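You operate a simulated robot arm through the tools that you are given. There is no shell and no other tool.

You are at the controls of a simulated two-armed robot. One attempt, no reset.

Task
Wipe up the spill on the blue trolley top with the rag and put it back.

It is judged by the outcome, as a careful person would: the job done as asked, and still so three seconds after it is handed in. It fails if anything else is knocked over, pushed out of place, dropped, spilled or broken.

Robot
Two 7-joint arms with two-finger parallel grippers on one trunk, on a base that moves. Base frame: it is fixed to the floor where the robot stands at the start and does not move with it; the origin is under the middle of the robot, x ahead of it, y to its left, z up. Readings come in m, degrees, newtons and seconds.
The left shoulder is at the start at [0.06, 0.189, 1.103], the right one opposite. With the tool pointing down near the work surface each hand reaches from about 0.1 to 0.64 m from the robot's upright axis, wherever it stands, measured 20 degrees to its own side. Places, roughly: rag [-3.25, 1.25, 0.75]. Payload 3.43 kg a hand.
Tool frame (each hand has its own): the origin (TCP) lies between the finger pads and is the grasp point; the fingertips stand 0.03 m ahead of it; z points along the fingers, y is the line along which they close. The gripper opens to 0.094 m. The fingers are 0.028 m wide and 0.01 m thick; the gripper's body (0.05 by 0.096 m) begins 0.055 m behind the TCP.
Orientation is that of the tool frame in the base frame, as a unit quaternion [x, y, z, w]. With the fingers straight down and closing along the base's y, the tool's x points along the base's -x, its y along +y and its z along -z.

Tools
- The arms move only by the tool nudge_tool. It takes "left_plan", "right_plan" or both (then of equal length, played together; a hand with none holds still); each is a list of rows, each a list of 3 entries, a list of its own where there are three numbers: the finger opening in cm, from 0 to 9.4, then the shift along the base's x, y, z in cm, then the turn, a rotation vector about the base's x, y, z in rad. In form: [[claw, [x, y, z], [wx, wy, wz]], ...]. A call has 1 to 20 rows; each row is the pose to reach, as a shift and turn from the pose commanded when the call began. Each row takes 0.2 s and may step no farther than 0.05 m and 8.6 degrees from the row before; otherwise, or with a gripper value out of range, the whole call is refused. A pose out of reach is approached as far as the arm can. The call stops where the force on the tool passes 40 N (or 10 N more than at its start, if that is more) or the arm is blocked; 0.2 s more then pass. The fingers move at their own pace (about 0.153 m/s each) and stop on an object; they squeeze with about 38 N. The grip force told is the motor's: it shows also when the fingers shut on nothing. Time passes only in rows, and 0.2 s behind the last, so rows that repeat a pose let the fingers close. The reply holds the time, the measured pose of the TCP, the force on the tool along the base axes, the opening and the grip force, in the units named above and with some noise, with the torque about the TCP (base axes, N m) and any sound that the robot's microphone picked up.
- Cameras (640 x 400 px; columns grow to the right, rows downward): "scene" is now at [0.0228, 0.0165, 1.6631]; the picture's right is [0.19, -0.98, 0.00], its down [-0.66, -0.13, -0.74] and it looks along [0.72, 0.14, -0.67] (base axes); focal length 264 px, centre (320, 200). "left" rides on the left gripper at [0.076, -0.014, -0.102] in its tool frame; the picture's right is [0.18, 0.98, 0.00], its down [-0.75, 0.14, -0.64] and it looks along [-0.63, 0.12, 0.77] (tool axes); focal length 243 px, centre (320, 200). "right" rides on the right gripper at [0.076, 0.014, -0.102] in its tool frame; the picture's right is [-0.18, 0.98, 0.00], its down [-0.75, -0.14, -0.64] and it looks along [-0.63, -0.12, 0.77] (tool axes); focal length 243 px, centre (320, 200). There is no depth. A picture from a camera that has moved, and an enlarged one, comes with that camera's place and axes in the base frame and with its lens.
- get_image(camera): a new picture of that camera. No time passes.
- raise_lower(by): slides the trunk up (or, below 0, down) by that many m; the arms and the scene camera ride with it, the base frame stays. It gives what a move gives, with no picture.
- drive_base(legs): drives the robot by 1 to 6 legs, each [ahead, left, turn to the left] in m, m and degrees, along the robot's own axes; the way and the turn of a leg run together, so that a leg with both is an arc; at most 1.5 m and 180 degrees a leg. The arms and the cameras ride along, it lands a little off, and it stops where it bumps. It gives what a move gives.
- pan_tilt(pan, tilt): turns the head with the scene camera to pan (to the left, within 86 degrees either way) and tilt (down, from -29 to 69), counted from straight ahead of the robot. It gives what a move gives.
- inspect(camera, box): a new picture of the part [left, top, right, bottom] of that camera's present view, enlarged. No time passes.
- close_job(): hands the job in; it is judged then, once.

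Places have to be worked out from the pictures, the camera data and where the tool is seen. Open the grippers and draw the arms clear of the work before you hand the job in, unless the task says otherwise.

The tools are called after ">>>" as name(argument=value, ...) on one line, values as JSON. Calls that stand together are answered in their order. nudge_tool: Moves the arms, as the interface text tells. Its arguments: {"type":"object","properties":{"left_plan":{"type":"array","items":{"type":"array"}},"right_plan":{"type":"array","items":{"type":"array"}}},"required":[]} The other tools are called the same way: raise_lower (by) moves the trunk up or down; drive_base (legs) drives the base; pan_tilt (pan, tilt) turns the head that bears the scene camera; get_image (camera) takes a picture; inspect (camera, box) takes an enlarged picture of a part of a camera's view; close_job () hands the job in.

At the start:

```text
time_s: 0.0
left_eef_pos: [0.3731, 0.1758, 1.0186]
left_tcp_rot: [0.0, 1.0, 0.0, 0.0]
left_wrist_force: [0.0, -0.5, 0.1]
left_moment: [-0.01, 0.0, 0.01]
left_finger_gap: 0.0941
left_grasp_force: 0.1
right_eef_pos: [0.3108, -0.1565, 0.9454]
right_tcp_rot: [0.0, 1.0, 0.0, 0.0]
right_wrist_force: [-0.4, 0.0, 1.2]
right_moment: [0.03, 0.02, 0.01]
right_finger_gap: 0.0942
right_grasp_force: 0.0
trunk travel left (down, up): [-0.775, 0.215]
robot x, y, heading: [-0.0001, 0.0007, -0.1]
head pan, tilt (commanded): [11.2, 42.3]
```

scene: 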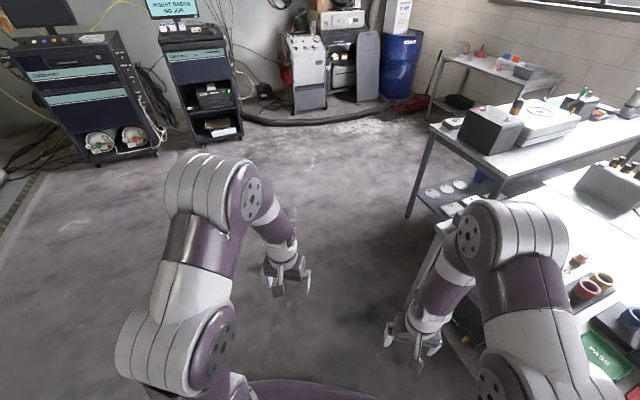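
right: 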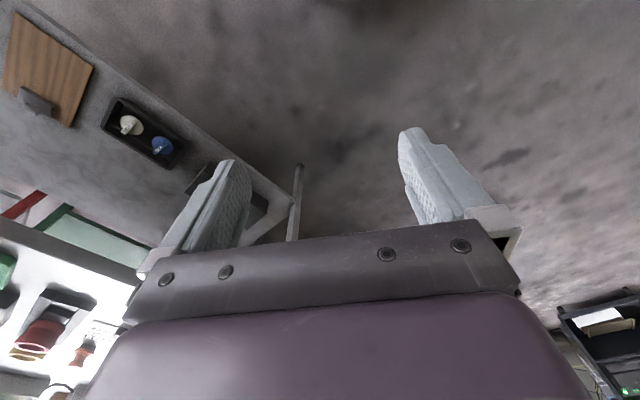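
left: 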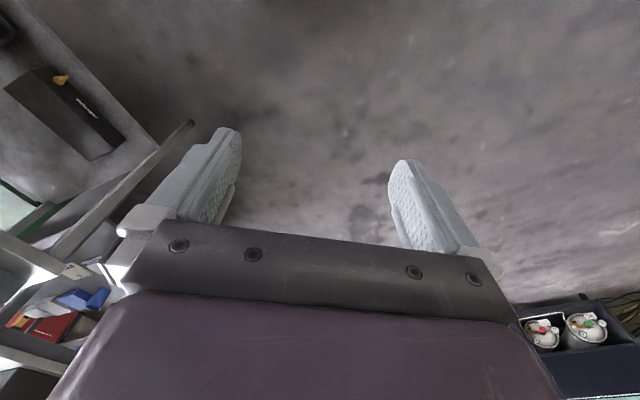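

The pictures show only benches ahead and to the right; the rag is said to be behind me at about [-3.25, 1.25]. I pan the head to the left to see what lies that way before turning.

>>> pan_tilt(pan=86, tilt=25)

>>> get_image(camera="scene")

```text
time_s: 1.5
left_eef_pos: [0.3731, 0.1759, 1.019]
left_tcp_rot: [0.0, 1.0, 0.001, 0.0]
left_wrist_force: [-0.9, 0.6, 0.0]
left_moment: [0.01, 0.01, 0.01]
left_finger_gap: 0.094
left_grasp_force: 0.1
right_eef_pos: [0.3118, -0.156, 0.9441]
right_tcp_rot: [0.0, 1.0, 0.0, 0.0]
right_wrist_force: [-0.2, -0.5, 0.4]
right_moment: [0.03, -0.01, -0.04]
right_finger_gap: 0.0941
right_grasp_force: 0.0
trunk travel left (down, up): [-0.775, 0.215]
robot x, y, heading: [-0.0007, -0.0005, 0.2]
head pan, tilt (commanded): [85.9, 25.0]
```

```text
taken
camera scene: at [-0.0524, 0.0922, 1.6898], right [1.0, -0.07, 0.0], down [-0.03, -0.42, -0.91], along [0.06, 0.9, -0.42], focal length 264 px, centre (320, 200)
```

scene: 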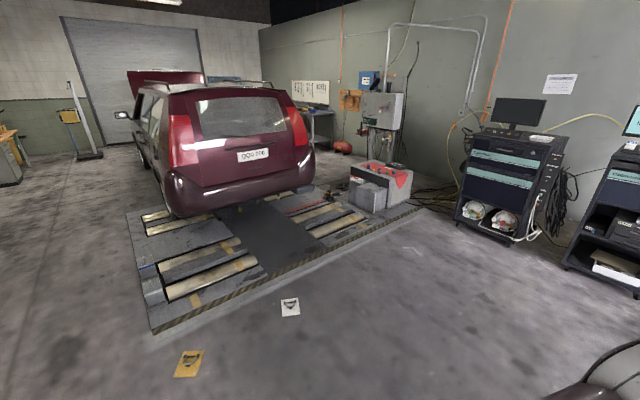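

To the left the floor is open, with a car on a low platform about 2.5 m off. I turn in place to the left by 90 degrees and look around with the head.

>>> drive_base(legs=[[0, 0, 90]])

>>> get_image(camera="scene")

```text
time_s: 5.7
left_eef_pos: [-0.1743, 0.3742, 1.0191]
left_tcp_rot: [-0.707, 0.707, 0.0, 0.0]
left_wrist_force: [0.6, 0.4, -0.5]
left_moment: [0.01, -0.01, -0.02]
left_finger_gap: 0.0939
left_grasp_force: 0.1
right_eef_pos: [0.1568, 0.3129, 0.9439]
right_tcp_rot: [-0.706, 0.708, 0.0, 0.0]
right_wrist_force: [0.7, -0.1, -0.3]
right_moment: [-0.01, 0.03, -0.03]
right_finger_gap: 0.0938
right_grasp_force: 0.0
trunk travel left (down, up): [-0.775, 0.215]
robot x, y, heading: [0.0001, -0.0003, 90.1]
head pan, tilt (commanded): [85.9, 25.0]
```

```text
taken
camera scene: at [-0.0911, -0.0529, 1.6898], right [0.07, 1.0, 0.0], down [0.42, -0.03, -0.91], along [-0.9, 0.07, -0.42], focal length 264 px, centre (320, 200)
```

scene: 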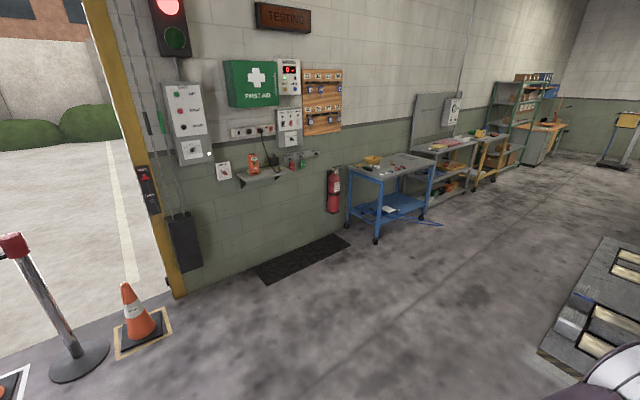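

The blue trolley stands against the wall at about x -3, y 1.1. I enlarge that part of the view.

>>> inspect(camera="scene", box=[320, 130, 480, 250])

>>> inspect(camera="scene", box=[340, 145, 450, 195])

```text
3.33 times, centred on (400, 190) of scene
camera zoom: at [-0.0911, -0.0529, 1.6898], right [0.07, 1.0, 0.0], down [0.42, -0.03, -0.91], along [-0.9, 0.07, -0.42], focal length 880 px, centre (53, 233)
```

zoom: 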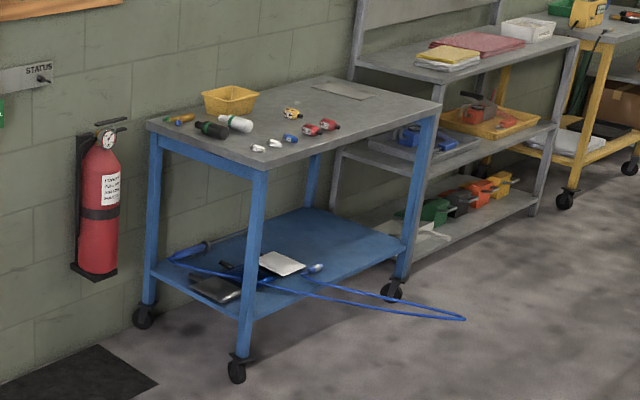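

```text
5.82 times, centred on (395, 170) of scene
camera zoom: at [-0.0911, -0.0529, 1.6898], right [0.07, 1.0, 0.0], down [0.42, -0.03, -0.91], along [-0.9, 0.07, -0.42], focal length 1536 px, centre (-116, 374)
```

zoom: 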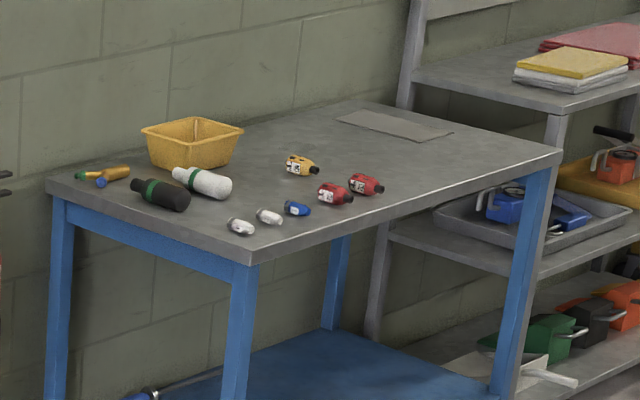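

The trolley's top seems to have its front edge from about (-2.5, 0.76) to (-3.1, 1.6), with the wall behind it, so I should face it at a heading near 212 degrees. The grey flat thing at its far right is likely the rag. I turn to heading about 155 and drive part of the way through the open floor.

>>> drive_base(legs=[[0, 0, 65], [1.2, 0, 0]])

>>> pan_tilt(pan=20, tilt=30)

>>> get_image(camera="scene")

```text
time_s: 14.6
left_eef_pos: [-1.4995, 0.4849, 1.0197]
left_tcp_rot: [0.978, -0.207, 0.001, 0.0]
left_wrist_force: [0.6, -0.4, -0.3]
left_moment: [-0.01, -0.04, 0.0]
left_finger_gap: 0.094
left_grasp_force: 0.1
right_eef_pos: [-1.3103, 0.7645, 0.9445]
right_tcp_rot: [0.978, -0.207, 0.001, 0.001]
right_wrist_force: [0.0, -0.3, -0.4]
right_moment: [0.04, -0.02, 0.03]
right_finger_gap: 0.0941
right_grasp_force: 0.0
trunk travel left (down, up): [-0.775, 0.215]
robot x, y, heading: [-1.0882, 0.497, 156.1]
head pan, tilt (commanded): [85.9, 25.0]
```

```text
time_s: 16.0
left_eef_pos: [-1.5013, 0.4863, 1.0191]
left_tcp_rot: [0.978, -0.207, 0.0, 0.0]
left_wrist_force: [0.4, -0.6, 0.8]
left_moment: [-0.01, 0.0, -0.04]
left_finger_gap: 0.0942
left_grasp_force: 0.1
right_eef_pos: [-1.3103, 0.7646, 0.9438]
right_tcp_rot: [0.978, -0.207, 0.0, 0.0]
right_wrist_force: [-0.4, 0.3, 0.4]
right_moment: [-0.01, -0.01, 0.04]
right_finger_gap: 0.094
right_grasp_force: 0.2
trunk travel left (down, up): [-0.775, 0.215]
robot x, y, heading: [-1.0905, 0.4959, 156.1]
head pan, tilt (commanded): [20.0, 30.0]
```

```text
taken
camera scene: at [-1.1224, 0.4778, 1.6819], right [0.07, 1.0, 0.0], down [0.5, -0.03, -0.87], along [-0.86, 0.06, -0.5], focal length 264 px, centre (320, 200)
```

scene: 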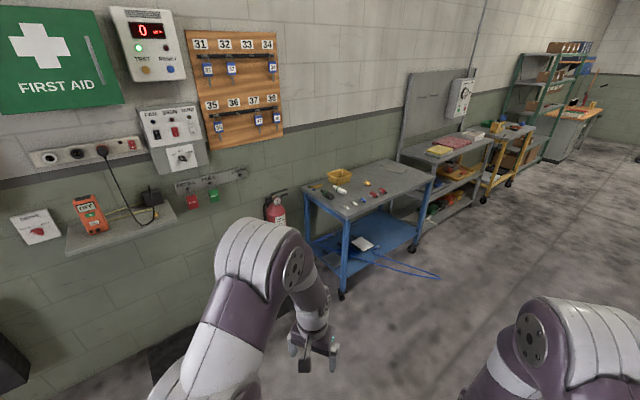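

>>> inspect(camera="scene", box=[290, 140, 450, 240])

>>> inspect(camera="scene", box=[320, 200, 460, 310])

```text
4.00 times, centred on (370, 190) of scene
camera zoom: at [-1.1224, 0.4778, 1.6819], right [0.07, 1.0, 0.0], down [0.5, -0.03, -0.87], along [-0.86, 0.06, -0.5], focal length 1056 px, centre (120, 240)
```

zoom: 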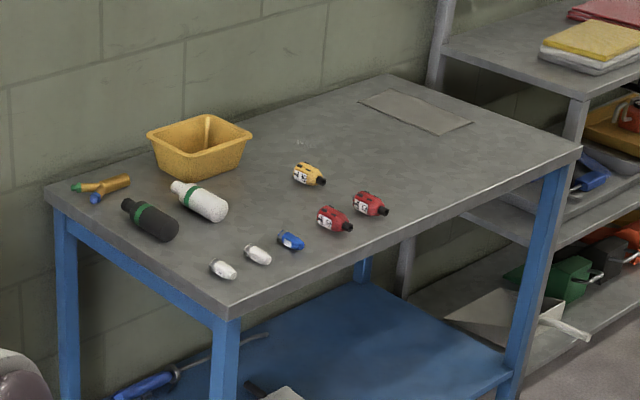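

```text
3.64 times, centred on (390, 255) of scene
camera zoom: at [-1.1224, 0.4778, 1.6819], right [0.07, 1.0, 0.0], down [0.5, -0.03, -0.87], along [-0.86, 0.06, -0.5], focal length 960 px, centre (66, 0)
```

zoom: 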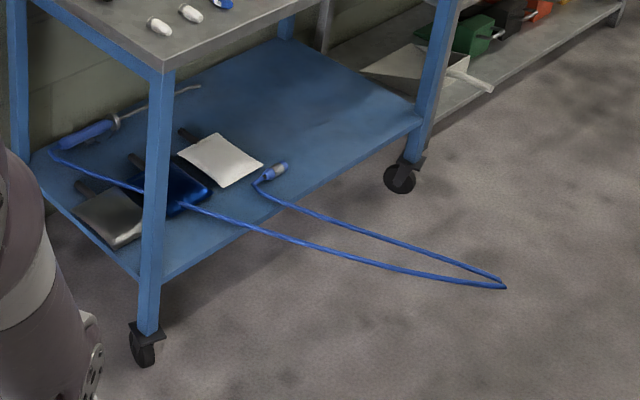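

The grey cloth at the far right of the top works out at (-3.25, 1.29, 0.75), so it is the rag. A blue cable sticks out from the lower shelf in front of the trolley, which I must not drive into. I look closer at the top for the spill.

>>> inspect(camera="scene", box=[345, 150, 425, 200])

>>> inspect(camera="scene", box=[300, 160, 380, 220])

```text
8.00 times, centred on (385, 175) of scene
camera zoom: at [-1.1224, 0.4778, 1.6819], right [0.07, 1.0, 0.0], down [0.5, -0.03, -0.87], along [-0.86, 0.06, -0.5], focal length 2112 px, centre (-200, 400)
```

zoom: 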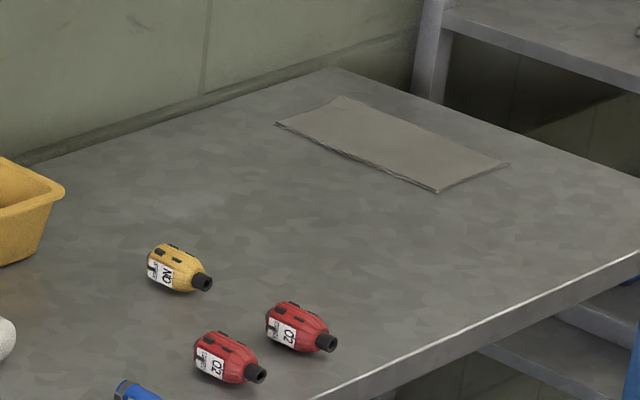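

```text
6.67 times, centred on (340, 190) of scene
camera zoom: at [-1.1224, 0.4778, 1.6819], right [0.07, 1.0, 0.0], down [0.5, -0.03, -0.87], along [-0.86, 0.06, -0.5], focal length 1760 px, centre (187, 267)
```

zoom: 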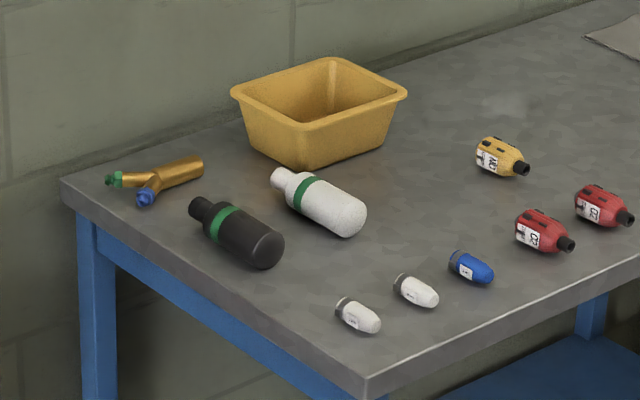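

The rag lies near the right rear of the top, and there is a faint pale patch behind the yellow sensor that may be the spill. I look down at my own base to learn its footprint before coming close.

>>> pan_tilt(pan=0, tilt=69)

>>> get_image(camera="scene")

>>> pan_tilt(pan=60, tilt=69)

>>> get_image(camera="scene")

```text
time_s: 17.0
left_eef_pos: [-1.5009, 0.486, 1.0209]
left_tcp_rot: [0.978, -0.208, 0.0, 0.0]
left_wrist_force: [-0.6, -1.5, 0.0]
left_moment: [0.02, -0.01, 0.01]
left_finger_gap: 0.0942
left_grasp_force: 0.1
right_eef_pos: [-1.3103, 0.7652, 0.9439]
right_tcp_rot: [0.978, -0.206, 0.0, 0.0]
right_wrist_force: [-0.6, -0.1, -0.1]
right_moment: [0.01, 0.0, -0.02]
right_finger_gap: 0.0941
right_grasp_force: 0.2
trunk travel left (down, up): [-0.775, 0.215]
robot x, y, heading: [-1.0891, 0.4948, 156.1]
head pan, tilt (commanded): [0.0, 68.8]
```

```text
taken
camera scene: at [-1.0834, 0.4944, 1.6304], right [0.4, 0.91, 0.0], down [0.85, -0.38, -0.36], along [-0.33, 0.15, -0.93], focal length 264 px, centre (320, 200)
```

scene: 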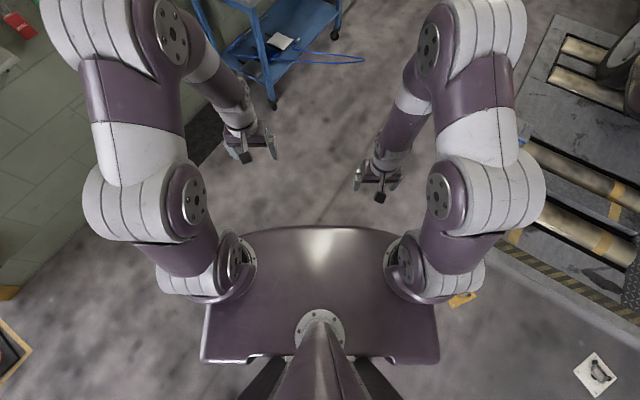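

```text
time_s: 18.3
left_eef_pos: [-1.5009, 0.4865, 1.0186]
left_tcp_rot: [0.978, -0.207, 0.001, 0.001]
left_wrist_force: [-0.3, -0.2, -0.6]
left_moment: [0.02, 0.02, 0.02]
left_finger_gap: 0.0938
left_grasp_force: 0.0
right_eef_pos: [-1.3093, 0.765, 0.9432]
right_tcp_rot: [0.978, -0.207, 0.0, 0.0]
right_wrist_force: [-0.5, 0.4, 0.0]
right_moment: [0.01, 0.01, -0.02]
right_finger_gap: 0.0938
right_grasp_force: 0.0
trunk travel left (down, up): [-0.775, 0.215]
robot x, y, heading: [-1.0861, 0.4947, 156.2]
head pan, tilt (commanded): [60.0, 68.8]
```

```text
taken
camera scene: at [-1.0774, 0.4388, 1.6304], right [-0.59, 0.81, 0.0], down [0.75, 0.55, -0.36], along [-0.29, -0.21, -0.93], focal length 264 px, centre (320, 200)
```

scene: 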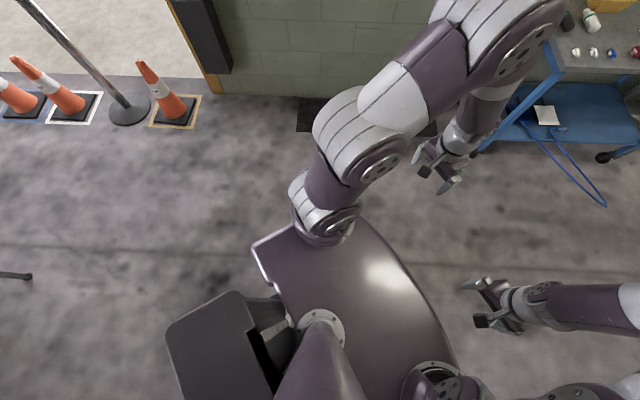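

The shoulder plate reaches about 0.17 m ahead of the axis; the wheeled base below is hidden by it. I turn the left hand about the vertical so that its camera looks back at the base and shows how far it sticks out.

>>> nudge_tool(left_plan=[[9.4, [0, 0, 0], [0, 0, 0.145]], [9.4, [0, 0, 0], [0, 0, 0.29]], [9.4, [0, 0, 0], [0, 0, 0.435]], [9.4, [0, 0, 0], [0, 0, 0.58]], [9.4, [0, 0, 0], [0, 0, 0.725]], [9.4, [0, 0, 0], [0, 0, 0.87]], [9.4, [0, 0, 0], [0, 0, 1.015]], [9.4, [0, 0, 0], [0, 0, 1.16]], [9.4, [0, 0, 0], [0, 0, 1.305]], [9.4, [0, 0, 0], [0, 0, 1.45]], [9.4, [0, 0, 0], [0, 0, 1.595]], [9.4, [0, 0, 0], [0, 0, 1.74]], [9.4, [0, 0, 0], [0, 0, 1.885]], [9.4, [0, 0, 0], [0, 0, 2.03]], [9.4, [0, 0, 0], [0, 0, 2.175]], [9.4, [0, 0, 0], [0, 0, 2.32]]])

>>> get_image(camera="left")

```text
time_s: 21.7
left_eef_pos: [-1.5004, 0.4856, 1.0195]
left_tcp_rot: [0.579, 0.816, 0.0, 0.001]
left_wrist_force: [-1.0, -0.6, -0.3]
left_moment: [-0.01, 0.0, 0.01]
left_finger_gap: 0.094
left_grasp_force: 0.0
right_eef_pos: [-1.3111, 0.7644, 0.9451]
right_tcp_rot: [0.978, -0.207, 0.0, 0.0]
right_wrist_force: [0.3, -0.2, 0.5]
right_moment: [0.0, -0.01, -0.02]
right_finger_gap: 0.0938
right_grasp_force: 0.1
trunk travel left (down, up): [-0.775, 0.215]
robot x, y, heading: [-1.0867, 0.4953, 156.3]
head pan, tilt (commanded): [60.0, 68.8]
```

```text
taken
camera left: at [-1.5396, 0.554, 1.1206], right [0.87, 0.5, 0.0], down [0.38, -0.66, 0.64], along [0.32, -0.56, -0.77], focal length 243 px, centre (320, 200)
```

left: 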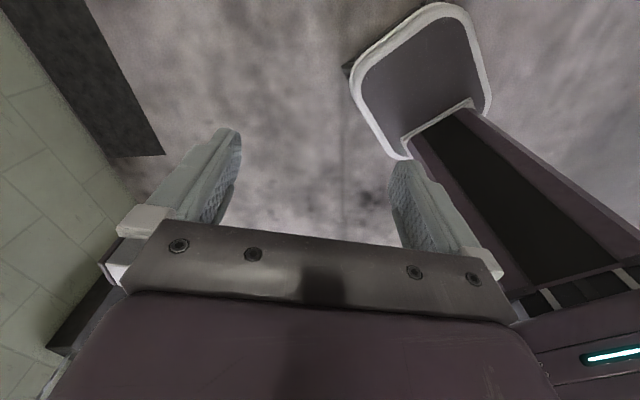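

The base is a low rounded square reaching only about 0.2 m from the axis, with the mast at the rear, so I can come close to the trolley. I turn the left hand back and drive along the lane between platform and trolley.

>>> nudge_tool(left_plan=[[9.4, [0, 0, 0], [0, 0, -0.145]], [9.4, [0, 0, 0], [0, 0, -0.29]], [9.4, [0, 0, 0], [0, 0, -0.435]], [9.4, [0, 0, 0], [0, 0, -0.58]], [9.4, [0, 0, 0], [0, 0, -0.725]], [9.4, [0, 0, 0], [0, 0, -0.87]], [9.4, [0, 0, 0], [0, 0, -1.015]], [9.4, [0, 0, 0], [0, 0, -1.16]], [9.4, [0, 0, 0], [0, 0, -1.305]], [9.4, [0, 0, 0], [0, 0, -1.45]], [9.4, [0, 0, 0], [0, 0, -1.595]], [9.4, [0, 0, 0], [0, 0, -1.74]], [9.4, [0, 0, 0], [0, 0, -1.885]], [9.4, [0, 0, 0], [0, 0, -2.03]], [9.4, [0, 0, 0], [0, 0, -2.175]], [9.4, [0, 0, 0], [0, 0, -2.32]]])

>>> drive_base(legs=[[0, 0, -28.5], [0.95, 0, 0]])

>>> pan_tilt(pan=65, tilt=40)

>>> get_image(camera="scene")

```text
time_s: 25.1
left_eef_pos: [-1.5012, 0.4856, 1.0199]
left_tcp_rot: [0.978, -0.208, 0.0, 0.0]
left_wrist_force: [0.5, 0.1, -0.3]
left_moment: [-0.01, -0.01, -0.02]
left_finger_gap: 0.0941
left_grasp_force: 0.1
right_eef_pos: [-1.3099, 0.7643, 0.9434]
right_tcp_rot: [0.978, -0.207, 0.0, 0.0]
right_wrist_force: [-0.5, 0.8, -1.0]
right_moment: [-0.02, 0.03, 0.0]
right_finger_gap: 0.094
right_grasp_force: 0.1
trunk travel left (down, up): [-0.775, 0.215]
robot x, y, heading: [-1.0873, 0.4938, 156.1]
head pan, tilt (commanded): [60.0, 68.8]
```

```text
time_s: 31.5
left_eef_pos: [-2.0461, 1.4368, 1.0186]
left_tcp_rot: [0.899, -0.438, -0.001, 0.0]
left_wrist_force: [0.7, -0.3, 0.0]
left_moment: [-0.03, 0.0, -0.01]
left_finger_gap: 0.0943
left_grasp_force: 0.2
right_eef_pos: [-1.7481, 1.5929, 0.9444]
right_tcp_rot: [0.899, -0.438, 0.0, 0.0]
right_wrist_force: [1.0, 0.3, 0.0]
right_moment: [-0.01, 0.05, 0.0]
right_finger_gap: 0.0937
right_grasp_force: 0.1
trunk travel left (down, up): [-0.775, 0.215]
robot x, y, heading: [-1.6745, 1.2534, 128.3]
head pan, tilt (commanded): [60.0, 68.8]
```

```text
time_s: 32.5
left_eef_pos: [-2.0472, 1.4367, 1.0204]
left_tcp_rot: [0.899, -0.438, -0.001, -0.001]
left_wrist_force: [0.0, 0.2, 0.6]
left_moment: [-0.02, 0.03, 0.02]
left_finger_gap: 0.094
left_grasp_force: 0.2
right_eef_pos: [-1.7474, 1.5938, 0.9441]
right_tcp_rot: [0.9, -0.437, -0.001, 0.0]
right_wrist_force: [0.4, -0.3, 0.9]
right_moment: [0.01, -0.02, -0.02]
right_finger_gap: 0.094
right_grasp_force: 0.0
trunk travel left (down, up): [-0.775, 0.215]
robot x, y, heading: [-1.6789, 1.2469, 128.5]
head pan, tilt (commanded): [65.0, 40.0]
```

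```text
taken
camera scene: at [-1.7227, 1.1857, 1.6664], right [-0.23, 0.97, 0.0], down [0.63, 0.15, -0.77], along [-0.75, -0.17, -0.64], focal length 264 px, centre (320, 200)
```

scene: 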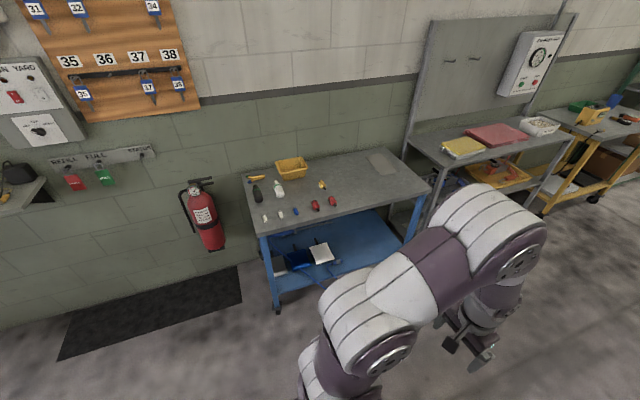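

>>> inspect(camera="scene", box=[240, 140, 440, 240])

>>> inspect(camera="scene", box=[320, 140, 420, 200])

```text
3.20 times, centred on (340, 190) of scene
camera zoom: at [-1.7227, 1.1857, 1.6664], right [-0.23, 0.97, 0.0], down [0.63, 0.15, -0.77], along [-0.75, -0.17, -0.64], focal length 845 px, centre (256, 232)
```

zoom: 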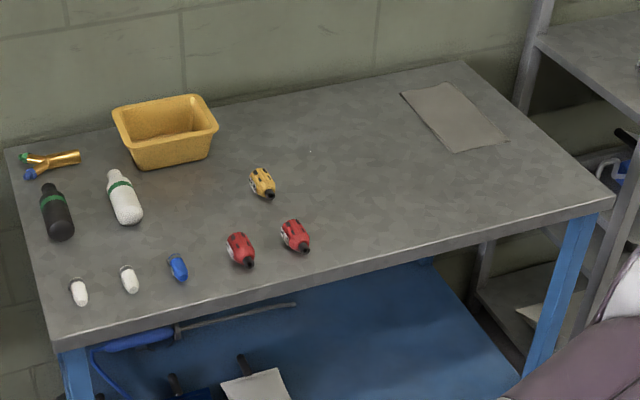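

```text
6.40 times, centred on (370, 170) of scene
camera zoom: at [-1.7227, 1.1857, 1.6664], right [-0.23, 0.97, 0.0], down [0.63, 0.15, -0.77], along [-0.75, -0.17, -0.64], focal length 1689 px, centre (0, 392)
```

zoom: 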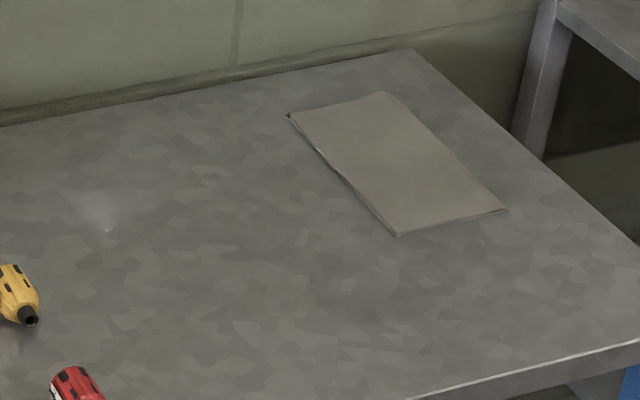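

From here the rag (about 0.235 x 0.12 m) centres on (-3.25, 1.25) and a faint wet sheen lies near (-3.08, 0.98). I plan to stand at about (-2.65, 1.56), turned 45 degrees left of facing the trolley so my right shoulder leads and the mast stays clear of the protruding cable; first I drive on and turn in the middle of the lane.

>>> drive_base(legs=[[0.78, 0, 0], [0, 0, 129]])

>>> pan_tilt(pan=-45, tilt=45)

>>> get_image(camera="scene")

```text
time_s: 42.0
left_eef_pos: [-2.0633, 1.4541, 1.0189]
left_tcp_rot: [0.775, 0.632, -0.001, 0.001]
left_wrist_force: [-0.3, 0.2, -0.2]
left_moment: [-0.04, 0.0, -0.01]
left_finger_gap: 0.094
left_grasp_force: 0.0
right_eef_pos: [-2.3765, 1.5821, 0.9441]
right_tcp_rot: [0.775, 0.632, 0.0, -0.001]
right_wrist_force: [0.2, 0.3, 0.0]
right_moment: [0.0, 0.02, -0.01]
right_finger_gap: 0.0942
right_grasp_force: 0.0
trunk travel left (down, up): [-0.775, 0.215]
robot x, y, heading: [-2.163, 1.8565, -101.6]
head pan, tilt (commanded): [65.0, 40.0]
```

```text
time_s: 43.9
left_eef_pos: [-2.0644, 1.4557, 1.0196]
left_tcp_rot: [0.775, 0.632, 0.0, 0.0]
left_wrist_force: [0.6, 0.2, -0.3]
left_moment: [-0.02, 0.0, 0.02]
left_finger_gap: 0.0939
left_grasp_force: 0.0
right_eef_pos: [-2.376, 1.5815, 0.9438]
right_tcp_rot: [0.775, 0.632, 0.001, 0.0]
right_wrist_force: [-0.7, -0.4, 0.4]
right_moment: [0.01, -0.02, -0.01]
right_finger_gap: 0.0941
right_grasp_force: 0.0
trunk travel left (down, up): [-0.775, 0.215]
robot x, y, heading: [-2.1651, 1.8569, -101.5]
head pan, tilt (commanded): [-45.0, 45.0]
```

```text
taken
camera scene: at [-2.2155, 1.8712, 1.6592], right [-0.55, 0.83, 0.0], down [0.59, 0.39, -0.71], along [-0.59, -0.39, -0.71], focal length 264 px, centre (320, 200)
```

scene: 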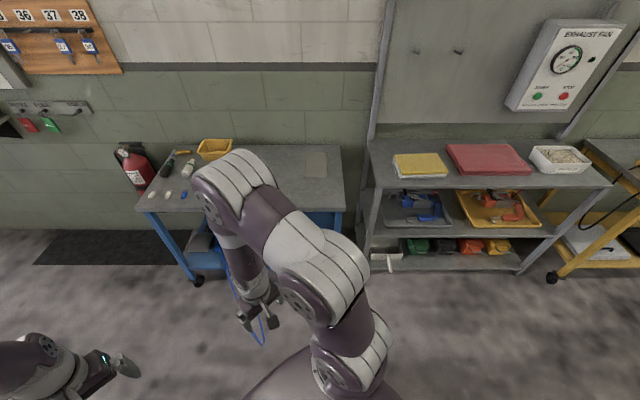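

The cable tip seems to be near (-2.39, 1.42) at 0.27 m height, well to the left of my intended stance. I slide diagonally toward the trolley by about three quarters of the way and check.

>>> drive_base(legs=[[0.29, -0.31, 0]])

>>> get_image(camera="scene")

>>> get_image(camera="right")

>>> pan_tilt(pan=-45, tilt=69)

>>> get_image(camera="scene")

```text
time_s: 46.5
left_eef_pos: [-2.4276, 1.2332, 1.0186]
left_tcp_rot: [0.775, 0.632, -0.001, 0.001]
left_wrist_force: [0.3, 0.0, 0.1]
left_moment: [0.0, -0.03, -0.03]
left_finger_gap: 0.094
left_grasp_force: 0.1
right_eef_pos: [-2.7389, 1.3598, 0.9441]
right_tcp_rot: [0.775, 0.632, 0.0, 0.0]
right_wrist_force: [0.1, 0.3, 0.2]
right_moment: [0.02, -0.01, 0.01]
right_finger_gap: 0.0939
right_grasp_force: 0.1
trunk travel left (down, up): [-0.775, 0.215]
robot x, y, heading: [-2.5257, 1.6318, -101.6]
head pan, tilt (commanded): [-45.0, 45.0]
```

```text
taken
camera scene: at [-2.5794, 1.648, 1.6593], right [-0.55, 0.83, 0.0], down [0.59, 0.39, -0.71], along [-0.59, -0.39, -0.71], focal length 264 px, centre (320, 200)
```

scene: 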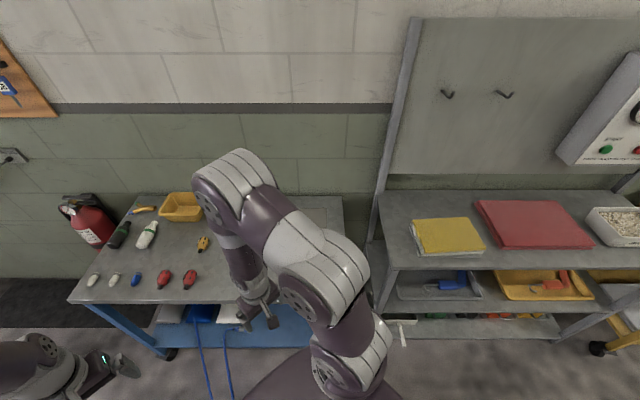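

```text
taken
camera right: at [-2.71, 1.4304, 1.048], right [0.93, -0.38, 0.0], down [-0.29, -0.71, 0.64], along [-0.24, -0.59, -0.77], focal length 243 px, centre (320, 200)
```

right: 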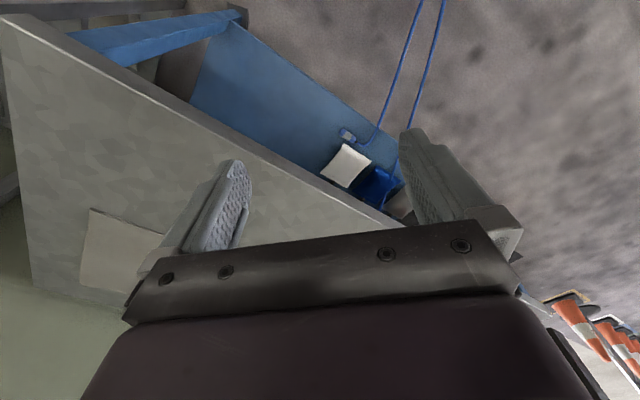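

```text
time_s: 47.4
left_eef_pos: [-2.4278, 1.2328, 1.0184]
left_tcp_rot: [0.775, 0.632, -0.001, 0.001]
left_wrist_force: [-0.5, -0.1, 0.0]
left_moment: [0.0, -0.02, 0.03]
left_finger_gap: 0.0943
left_grasp_force: 0.1
right_eef_pos: [-2.7398, 1.3594, 0.9445]
right_tcp_rot: [0.775, 0.632, -0.001, 0.001]
right_wrist_force: [0.5, -0.8, 0.7]
right_moment: [0.0, 0.03, -0.03]
right_finger_gap: 0.0939
right_grasp_force: 0.1
trunk travel left (down, up): [-0.775, 0.215]
robot x, y, heading: [-2.5253, 1.6311, -101.4]
head pan, tilt (commanded): [-45.0, 68.8]
```

```text
taken
camera scene: at [-2.5581, 1.6621, 1.6304], right [-0.55, 0.83, 0.0], down [0.78, 0.51, -0.36], along [-0.3, -0.2, -0.93], focal length 264 px, centre (320, 200)
```

scene: 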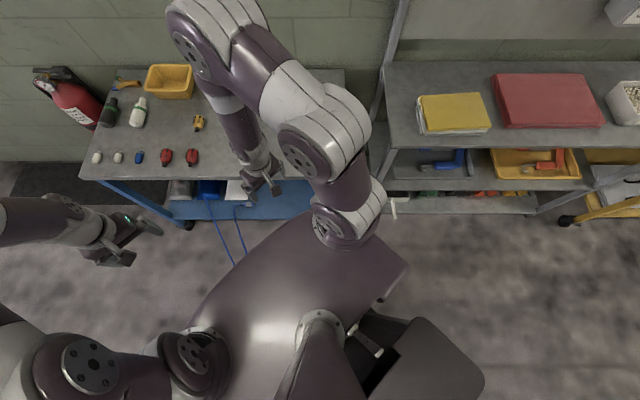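

The rag shows in the right hand's view, and the cable lies at my front-left corner and will get farther away as I slide right-forward. I make the last 0.14 m of the approach.

>>> drive_base(legs=[[0.09, -0.1, 0]])

>>> get_image(camera="scene")

>>> get_image(camera="right")

```text
time_s: 48.8
left_eef_pos: [-2.5415, 1.1663, 1.019]
left_tcp_rot: [0.774, 0.633, 0.001, 0.001]
left_wrist_force: [-0.3, -0.8, -0.6]
left_moment: [0.04, -0.03, -0.03]
left_finger_gap: 0.0939
left_grasp_force: 0.1
right_eef_pos: [-2.8551, 1.2926, 0.9437]
right_tcp_rot: [0.774, 0.633, 0.0, 0.001]
right_wrist_force: [0.2, -0.5, -0.2]
right_moment: [0.0, -0.02, 0.0]
right_finger_gap: 0.0941
right_grasp_force: 0.0
trunk travel left (down, up): [-0.775, 0.215]
robot x, y, heading: [-2.6423, 1.5703, -101.3]
head pan, tilt (commanded): [-45.0, 68.8]
stopped in leg 1: the robot was blocked; the commanded pose is now the measured one
```

```text
taken
camera scene: at [-2.6747, 1.5952, 1.6303], right [-0.55, 0.83, 0.0], down [0.78, 0.52, -0.36], along [-0.3, -0.2, -0.93], focal length 264 px, centre (320, 200)
```

scene: 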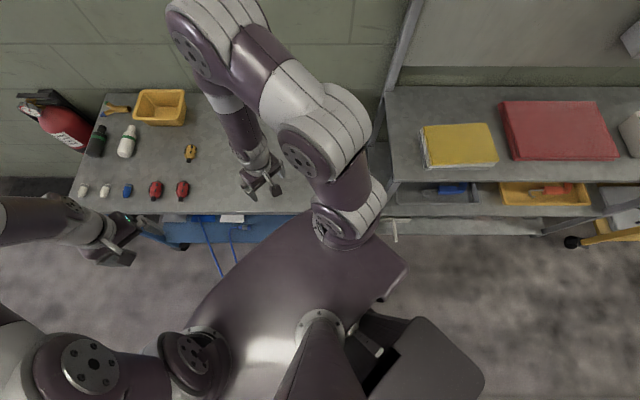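

```text
taken
camera right: at [-2.8247, 1.3633, 1.0474], right [0.93, -0.37, 0.0], down [-0.29, -0.71, 0.64], along [-0.24, -0.6, -0.77], focal length 243 px, centre (320, 200)
```

right: 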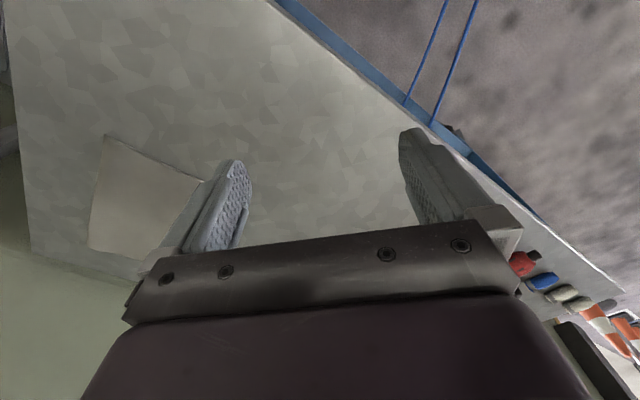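

The drive stopped just short of the target because it touched something, likely the trolley's caster or shelf; everything on top still stands as before. I back off a few centimetres so nothing is pressed.

>>> drive_base(legs=[[-0.02, 0.025, 0]])

>>> pan_tilt(pan=-60, tilt=45)

>>> get_image(camera="scene")

>>> get_image(camera="left")

```text
time_s: 49.7
left_eef_pos: [-2.5131, 1.181, 1.0189]
left_tcp_rot: [0.774, 0.634, 0.0, 0.001]
left_wrist_force: [-0.9, -0.5, 0.3]
left_moment: [0.04, 0.0, 0.02]
left_finger_gap: 0.0943
left_grasp_force: 0.0
right_eef_pos: [-2.8253, 1.3069, 0.943]
right_tcp_rot: [0.774, 0.633, 0.0, 0.0]
right_wrist_force: [0.8, -0.1, 1.0]
right_moment: [-0.01, -0.06, 0.0]
right_finger_gap: 0.0938
right_grasp_force: 0.1
trunk travel left (down, up): [-0.775, 0.215]
robot x, y, heading: [-2.6121, 1.5869, -101.4]
head pan, tilt (commanded): [-45.0, 68.8]
```

```text
time_s: 50.6
left_eef_pos: [-2.512, 1.1821, 1.0197]
left_tcp_rot: [0.774, 0.633, -0.001, 0.0]
left_wrist_force: [0.4, -0.3, -1.1]
left_moment: [0.0, 0.0, -0.04]
left_finger_gap: 0.0942
left_grasp_force: 0.0
right_eef_pos: [-2.8238, 1.3072, 0.9445]
right_tcp_rot: [0.774, 0.634, 0.0, 0.0]
right_wrist_force: [0.1, -0.3, 0.4]
right_moment: [-0.05, 0.01, 0.03]
right_finger_gap: 0.0938
right_grasp_force: 0.0
trunk travel left (down, up): [-0.775, 0.215]
robot x, y, heading: [-2.6098, 1.5819, -101.4]
head pan, tilt (commanded): [-60.0, 45.0]
```

```text
taken
camera scene: at [-2.6745, 1.6163, 1.6592], right [-0.32, 0.95, 0.0], down [0.67, 0.23, -0.71], along [-0.67, -0.23, -0.71], focal length 264 px, centre (320, 200)
```

scene: 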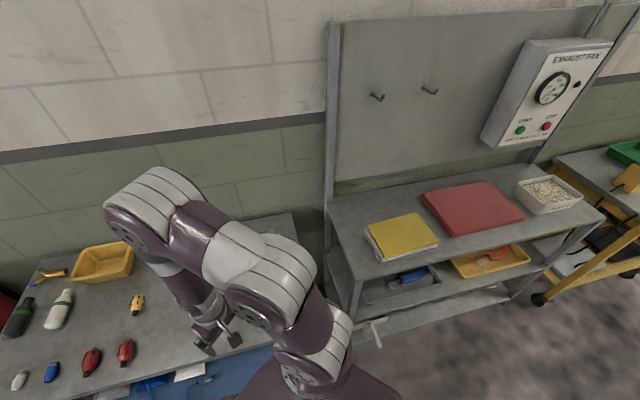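

```text
taken
camera left: at [-2.5111, 1.2602, 1.1211], right [1.0, -0.01, 0.0], down [-0.01, -0.77, 0.64], along [-0.01, -0.64, -0.77], focal length 243 px, centre (320, 200)
```

left: 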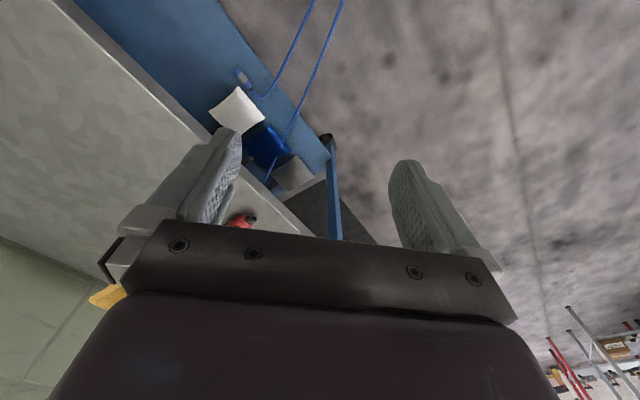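

Triangulating from near and far, the trolley top is really at about z 0.795, the rag centred near (-3.17, 1.23), and the trolley has not moved. I bring the right hand up above the near edge of the rag, turned to face the wall squarely, to look at it closely.

>>> nudge_tool(right_plan=[[9.4, [-3.7, 0.1, 0.8], [0, 0, -0.13]], [9.4, [-7.4, 0.2, 1.6], [0, 0, -0.26]], [9.4, [-11.1, 0.4, 2.4], [0, 0, -0.39]], [9.4, [-14.8, 0.5, 3.2], [0, 0, -0.52]], [9.4, [-18.5, 0.6, 4.0], [0, 0, -0.65]], [9.4, [-22.2, 0.7, 5.0], [0, 0, -0.778]], [9.4, [-22.2, 0.7, 5.0], [0, 0, -0.778]]])

>>> get_image(camera="right")

>>> get_image(camera="scene")

```text
time_s: 52.2
left_eef_pos: [-2.5102, 1.1827, 1.0202]
left_tcp_rot: [0.774, 0.633, 0.0, 0.0]
left_wrist_force: [0.2, 0.1, -0.3]
left_moment: [0.05, 0.02, 0.02]
left_finger_gap: 0.0941
left_grasp_force: 0.0
right_eef_pos: [-3.0449, 1.315, 0.9929]
right_tcp_rot: [0.956, 0.292, -0.001, 0.0]
right_wrist_force: [-0.5, 0.3, -0.1]
right_moment: [-0.01, 0.0, -0.01]
right_finger_gap: 0.0937
right_grasp_force: 0.1
trunk travel left (down, up): [-0.775, 0.215]
robot x, y, heading: [-2.6078, 1.5853, -101.1]
head pan, tilt (commanded): [-60.0, 45.0]
```

```text
taken
camera right: at [-2.9739, 1.3448, 1.0969], right [0.4, -0.92, 0.0], down [-0.7, -0.3, 0.64], along [-0.59, -0.26, -0.77], focal length 243 px, centre (320, 200)
```

right: 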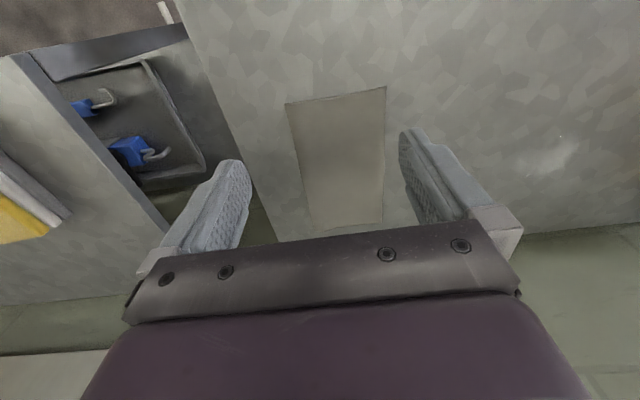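

```text
taken
camera scene: at [-2.6736, 1.6163, 1.6593], right [-0.32, 0.95, 0.0], down [0.67, 0.23, -0.71], along [-0.67, -0.23, -0.71], focal length 264 px, centre (320, 200)
```

scene: 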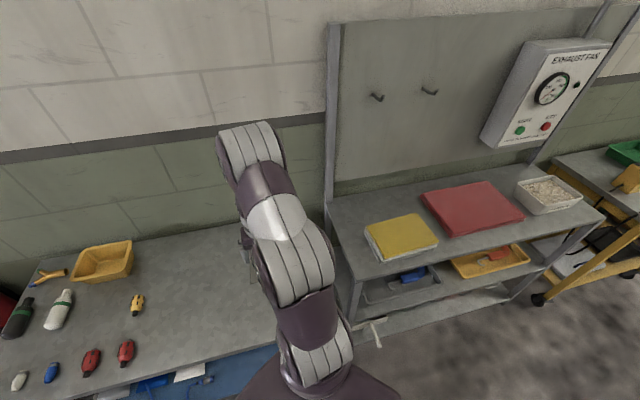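

The right camera now shows the rag ahead of the fingers and a bright wet sheen at about (560, 155). I enlarge both.

>>> inspect(camera="right", box=[270, 70, 430, 240])

>>> inspect(camera="right", box=[440, 60, 640, 240])

```text
2.35 times, centred on (350, 155) of right
camera zoom: at [-2.9739, 1.3448, 1.0969], right [0.4, -0.92, 0.0], down [-0.7, -0.3, 0.64], along [-0.59, -0.26, -0.77], focal length 571 px, centre (249, 306)
```

zoom: 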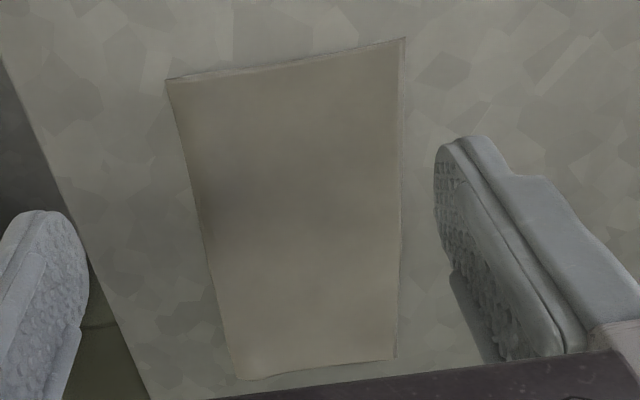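

```text
2.22 times, centred on (540, 150) of right
camera zoom: at [-2.9739, 1.3448, 1.0969], right [0.4, -0.92, 0.0], down [-0.7, -0.3, 0.64], along [-0.59, -0.26, -0.77], focal length 539 px, centre (-169, 311)
```

zoom: 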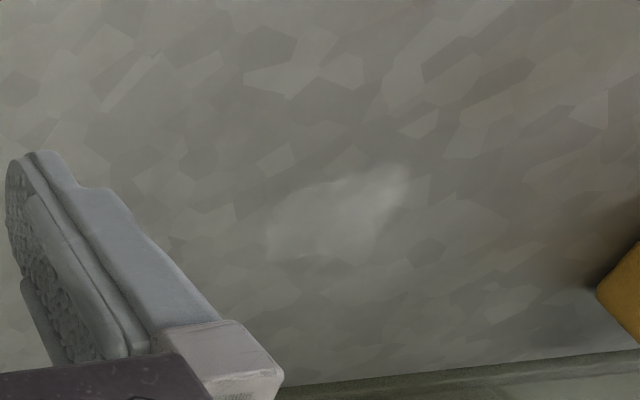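

The rag's corners come out at about (-3.08,1.34), (-3.02,1.24), (-3.21,1.12), (-3.27,1.22), centre (-3.145, 1.232); the spill patch lies around (-3.00, 0.985). I move the right hand over the rag's middle, fingers about 7 cm open, and stop above it to check.

>>> nudge_tool(right_plan=[[7, [-3.3, -2.8, 0], [0, 0, 0]], [7, [-6.6, -5.5, -2], [0, 0, 0]], [7, [-10, -8.3, -5], [0, 0, 0]], [7, [-10, -8.3, -9], [0, 0, 0]], [7, [-10, -8.3, -11], [0, 0, 0]], [7, [-10, -8.3, -11], [0, 0, 0]]])

>>> get_image(camera="right")

>>> pan_tilt(pan=-40, tilt=50)

>>> get_image(camera="scene")

```text
refused: row 3 steps farther than a row can; nothing moved
```

```text
taken
camera right: at [-2.9739, 1.3448, 1.0969], right [0.4, -0.92, 0.0], down [-0.7, -0.3, 0.64], along [-0.59, -0.26, -0.77], focal length 243 px, centre (320, 200)
```

right: 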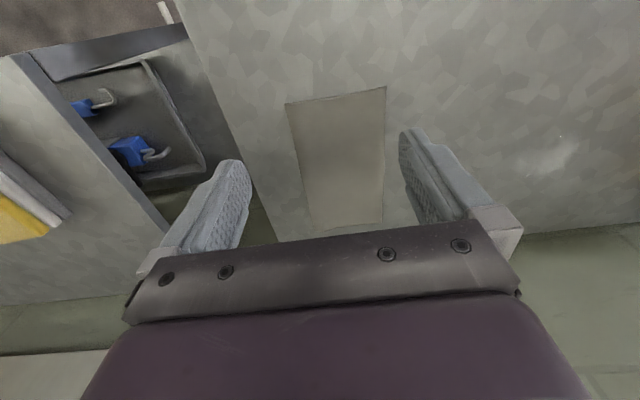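

```text
time_s: 53.0
left_eef_pos: [-2.5122, 1.1837, 1.0192]
left_tcp_rot: [0.774, 0.633, 0.0, 0.001]
left_wrist_force: [-0.9, 0.1, 0.7]
left_moment: [-0.02, -0.02, 0.03]
left_finger_gap: 0.094
left_grasp_force: 0.0
right_eef_pos: [-3.0457, 1.3141, 0.9927]
right_tcp_rot: [0.956, 0.293, -0.001, 0.0]
right_wrist_force: [0.1, 0.0, 0.3]
right_moment: [-0.02, 0.01, -0.03]
right_finger_gap: 0.0937
right_grasp_force: 0.2
trunk travel left (down, up): [-0.775, 0.215]
robot x, y, heading: [-2.61, 1.5856, -101.5]
head pan, tilt (commanded): [-40.0, 50.0]
```

```text
taken
camera scene: at [-2.6576, 1.5945, 1.6523], right [-0.62, 0.78, 0.0], down [0.6, 0.48, -0.64], along [-0.5, -0.4, -0.77], focal length 264 px, centre (320, 200)
```

scene: 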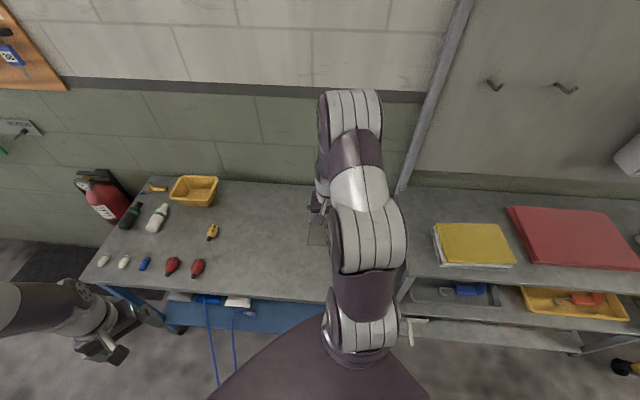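

The call was refused because one step was too long, so nothing moved. I repeat the same move with smaller steps.

>>> nudge_tool(right_plan=[[7, [-3.3, -2.8, 0], [0, 0, 0]], [7, [-6.6, -5.5, -1.5], [0, 0, 0]], [7, [-10, -8.3, -3], [0, 0, 0]], [7, [-10, -8.3, -7], [0, 0, 0]], [7, [-10, -8.3, -11], [0, 0, 0]], [7, [-10, -8.3, -11], [0, 0, 0]]])

>>> get_image(camera="right")

>>> get_image(camera="scene")

```text
time_s: 54.4
left_eef_pos: [-2.5112, 1.1832, 1.0199]
left_tcp_rot: [0.773, 0.634, 0.0, 0.001]
left_wrist_force: [0.1, 0.6, 0.6]
left_moment: [-0.03, -0.03, -0.01]
left_finger_gap: 0.0938
left_grasp_force: 0.0
right_eef_pos: [-3.1466, 1.2327, 0.8836]
right_tcp_rot: [0.956, 0.293, -0.001, 0.0]
right_wrist_force: [-0.1, 0.9, -0.5]
right_moment: [-0.01, 0.02, -0.03]
right_finger_gap: 0.07
right_grasp_force: 0.3
trunk travel left (down, up): [-0.775, 0.215]
robot x, y, heading: [-2.6108, 1.5841, -101.1]
head pan, tilt (commanded): [-40.0, 50.0]
```

```text
taken
camera right: at [-3.0743, 1.2631, 0.9869], right [0.4, -0.92, 0.0], down [-0.7, -0.3, 0.64], along [-0.59, -0.26, -0.77], focal length 243 px, centre (320, 200)
```

right: 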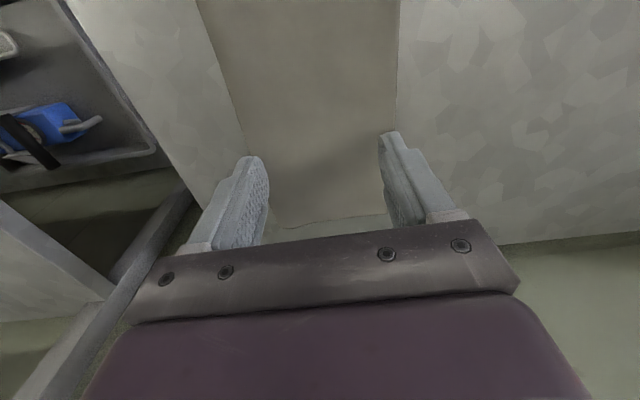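

```text
taken
camera scene: at [-2.6569, 1.5947, 1.6524], right [-0.62, 0.78, 0.0], down [0.6, 0.48, -0.64], along [-0.5, -0.4, -0.77], focal length 264 px, centre (320, 200)
```

scene: 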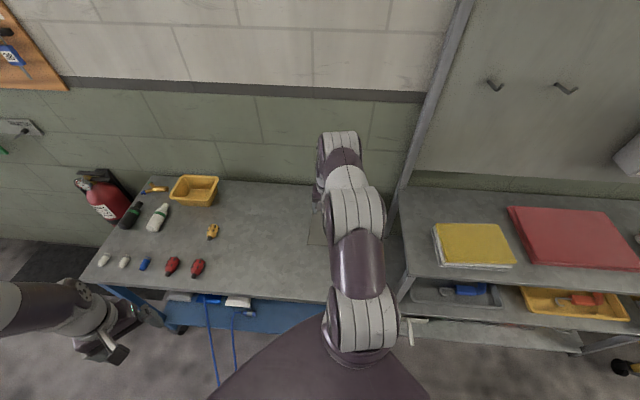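

The fingertips straddle the rag's middle, well inside its edges. I lower toward the surface in small steps, watching the force.

>>> nudge_tool(right_plan=[[7, [0, 0, -2], [0, 0, 0]], [7, [0, 0, -3.5], [0, 0, 0]], [7, [0, 0, -4.5], [0, 0, 0]], [7, [0, 0, -5], [0, 0, 0]], [7, [0, 0, -5.3], [0, 0, 0]]])

>>> get_image(camera="right")

```text
time_s: 55.6
left_eef_pos: [-2.5111, 1.1824, 1.0195]
left_tcp_rot: [0.774, 0.634, -0.001, 0.0]
left_wrist_force: [0.0, 0.1, -0.2]
left_moment: [0.01, 0.02, -0.03]
left_finger_gap: 0.094
left_grasp_force: 0.0
right_eef_pos: [-3.1462, 1.2322, 0.8316]
right_tcp_rot: [0.956, 0.293, -0.002, 0.0]
right_wrist_force: [-0.7, -0.2, 6.2]
right_moment: [-0.19, -0.09, -0.02]
right_finger_gap: 0.0699
right_grasp_force: 0.1
trunk travel left (down, up): [-0.775, 0.215]
robot x, y, heading: [-2.6139, 1.5836, -101.4]
head pan, tilt (commanded): [-40.0, 50.0]
```

```text
taken
camera right: at [-3.0742, 1.2625, 0.936], right [0.4, -0.92, 0.0], down [-0.7, -0.3, 0.64], along [-0.59, -0.26, -0.76], focal length 243 px, centre (320, 200)
```

right: 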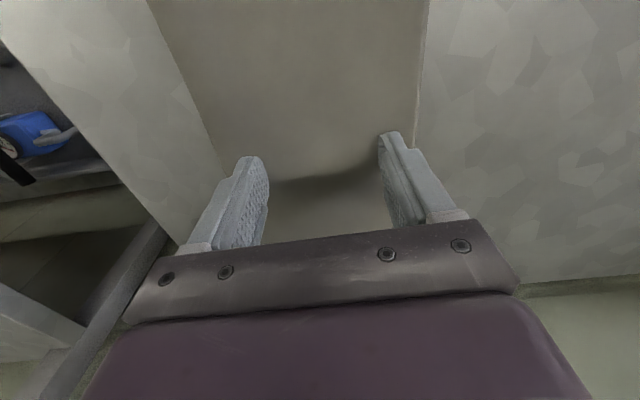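

The fingertips touch the rag at TCP z 0.8316 with about 6 N. I press very slightly more and close slowly so the cloth gathers between the fingers.

>>> nudge_tool(right_plan=[[7, [0, 0, -0.15], [0, 0, 0]], [6, [0, 0, -0.15], [0, 0, 0]], [5, [0, 0, -0.15], [0, 0, 0]], [4, [0, 0, -0.15], [0, 0, 0]], [3, [0, 0, -0.15], [0, 0, 0]], [2, [0, 0, -0.15], [0, 0, 0]], [1, [0, 0, -0.1], [0, 0, 0]], [0, [0, 0, -0.1], [0, 0, 0]], [0, [0, 0, -0.1], [0, 0, 0]], [0, [0, 0, -0.1], [0, 0, 0]]])

>>> get_image(camera="right")

```text
time_s: 57.8
left_eef_pos: [-2.5083, 1.1841, 1.0192]
left_tcp_rot: [0.775, 0.633, -0.002, 0.001]
left_wrist_force: [0.0, -0.5, 0.0]
left_moment: [-0.01, -0.01, -0.01]
left_finger_gap: 0.0939
left_grasp_force: 0.1
right_eef_pos: [-3.1449, 1.2307, 0.8325]
right_tcp_rot: [0.956, 0.294, -0.002, 0.001]
right_wrist_force: [-0.4, -2.4, 26.8]
right_moment: [-0.22, -0.02, -0.03]
right_finger_gap: 0.0069
right_grasp_force: 38.2
trunk travel left (down, up): [-0.775, 0.215]
robot x, y, heading: [-2.6101, 1.5838, -101.3]
head pan, tilt (commanded): [-40.0, 50.0]
```

```text
taken
camera right: at [-3.0727, 1.263, 0.9358], right [0.4, -0.92, 0.0], down [-0.7, -0.3, 0.65], along [-0.59, -0.26, -0.76], focal length 243 px, centre (320, 200)
```

right: 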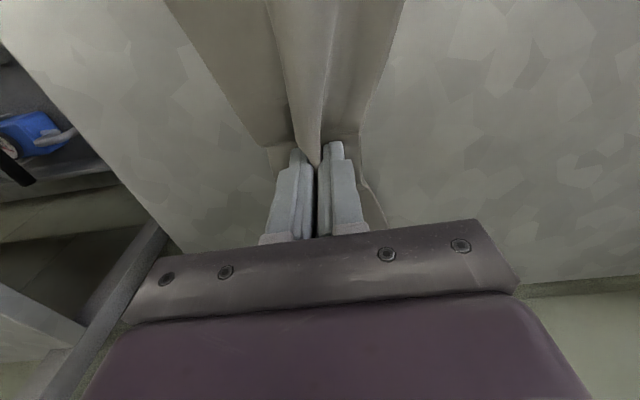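

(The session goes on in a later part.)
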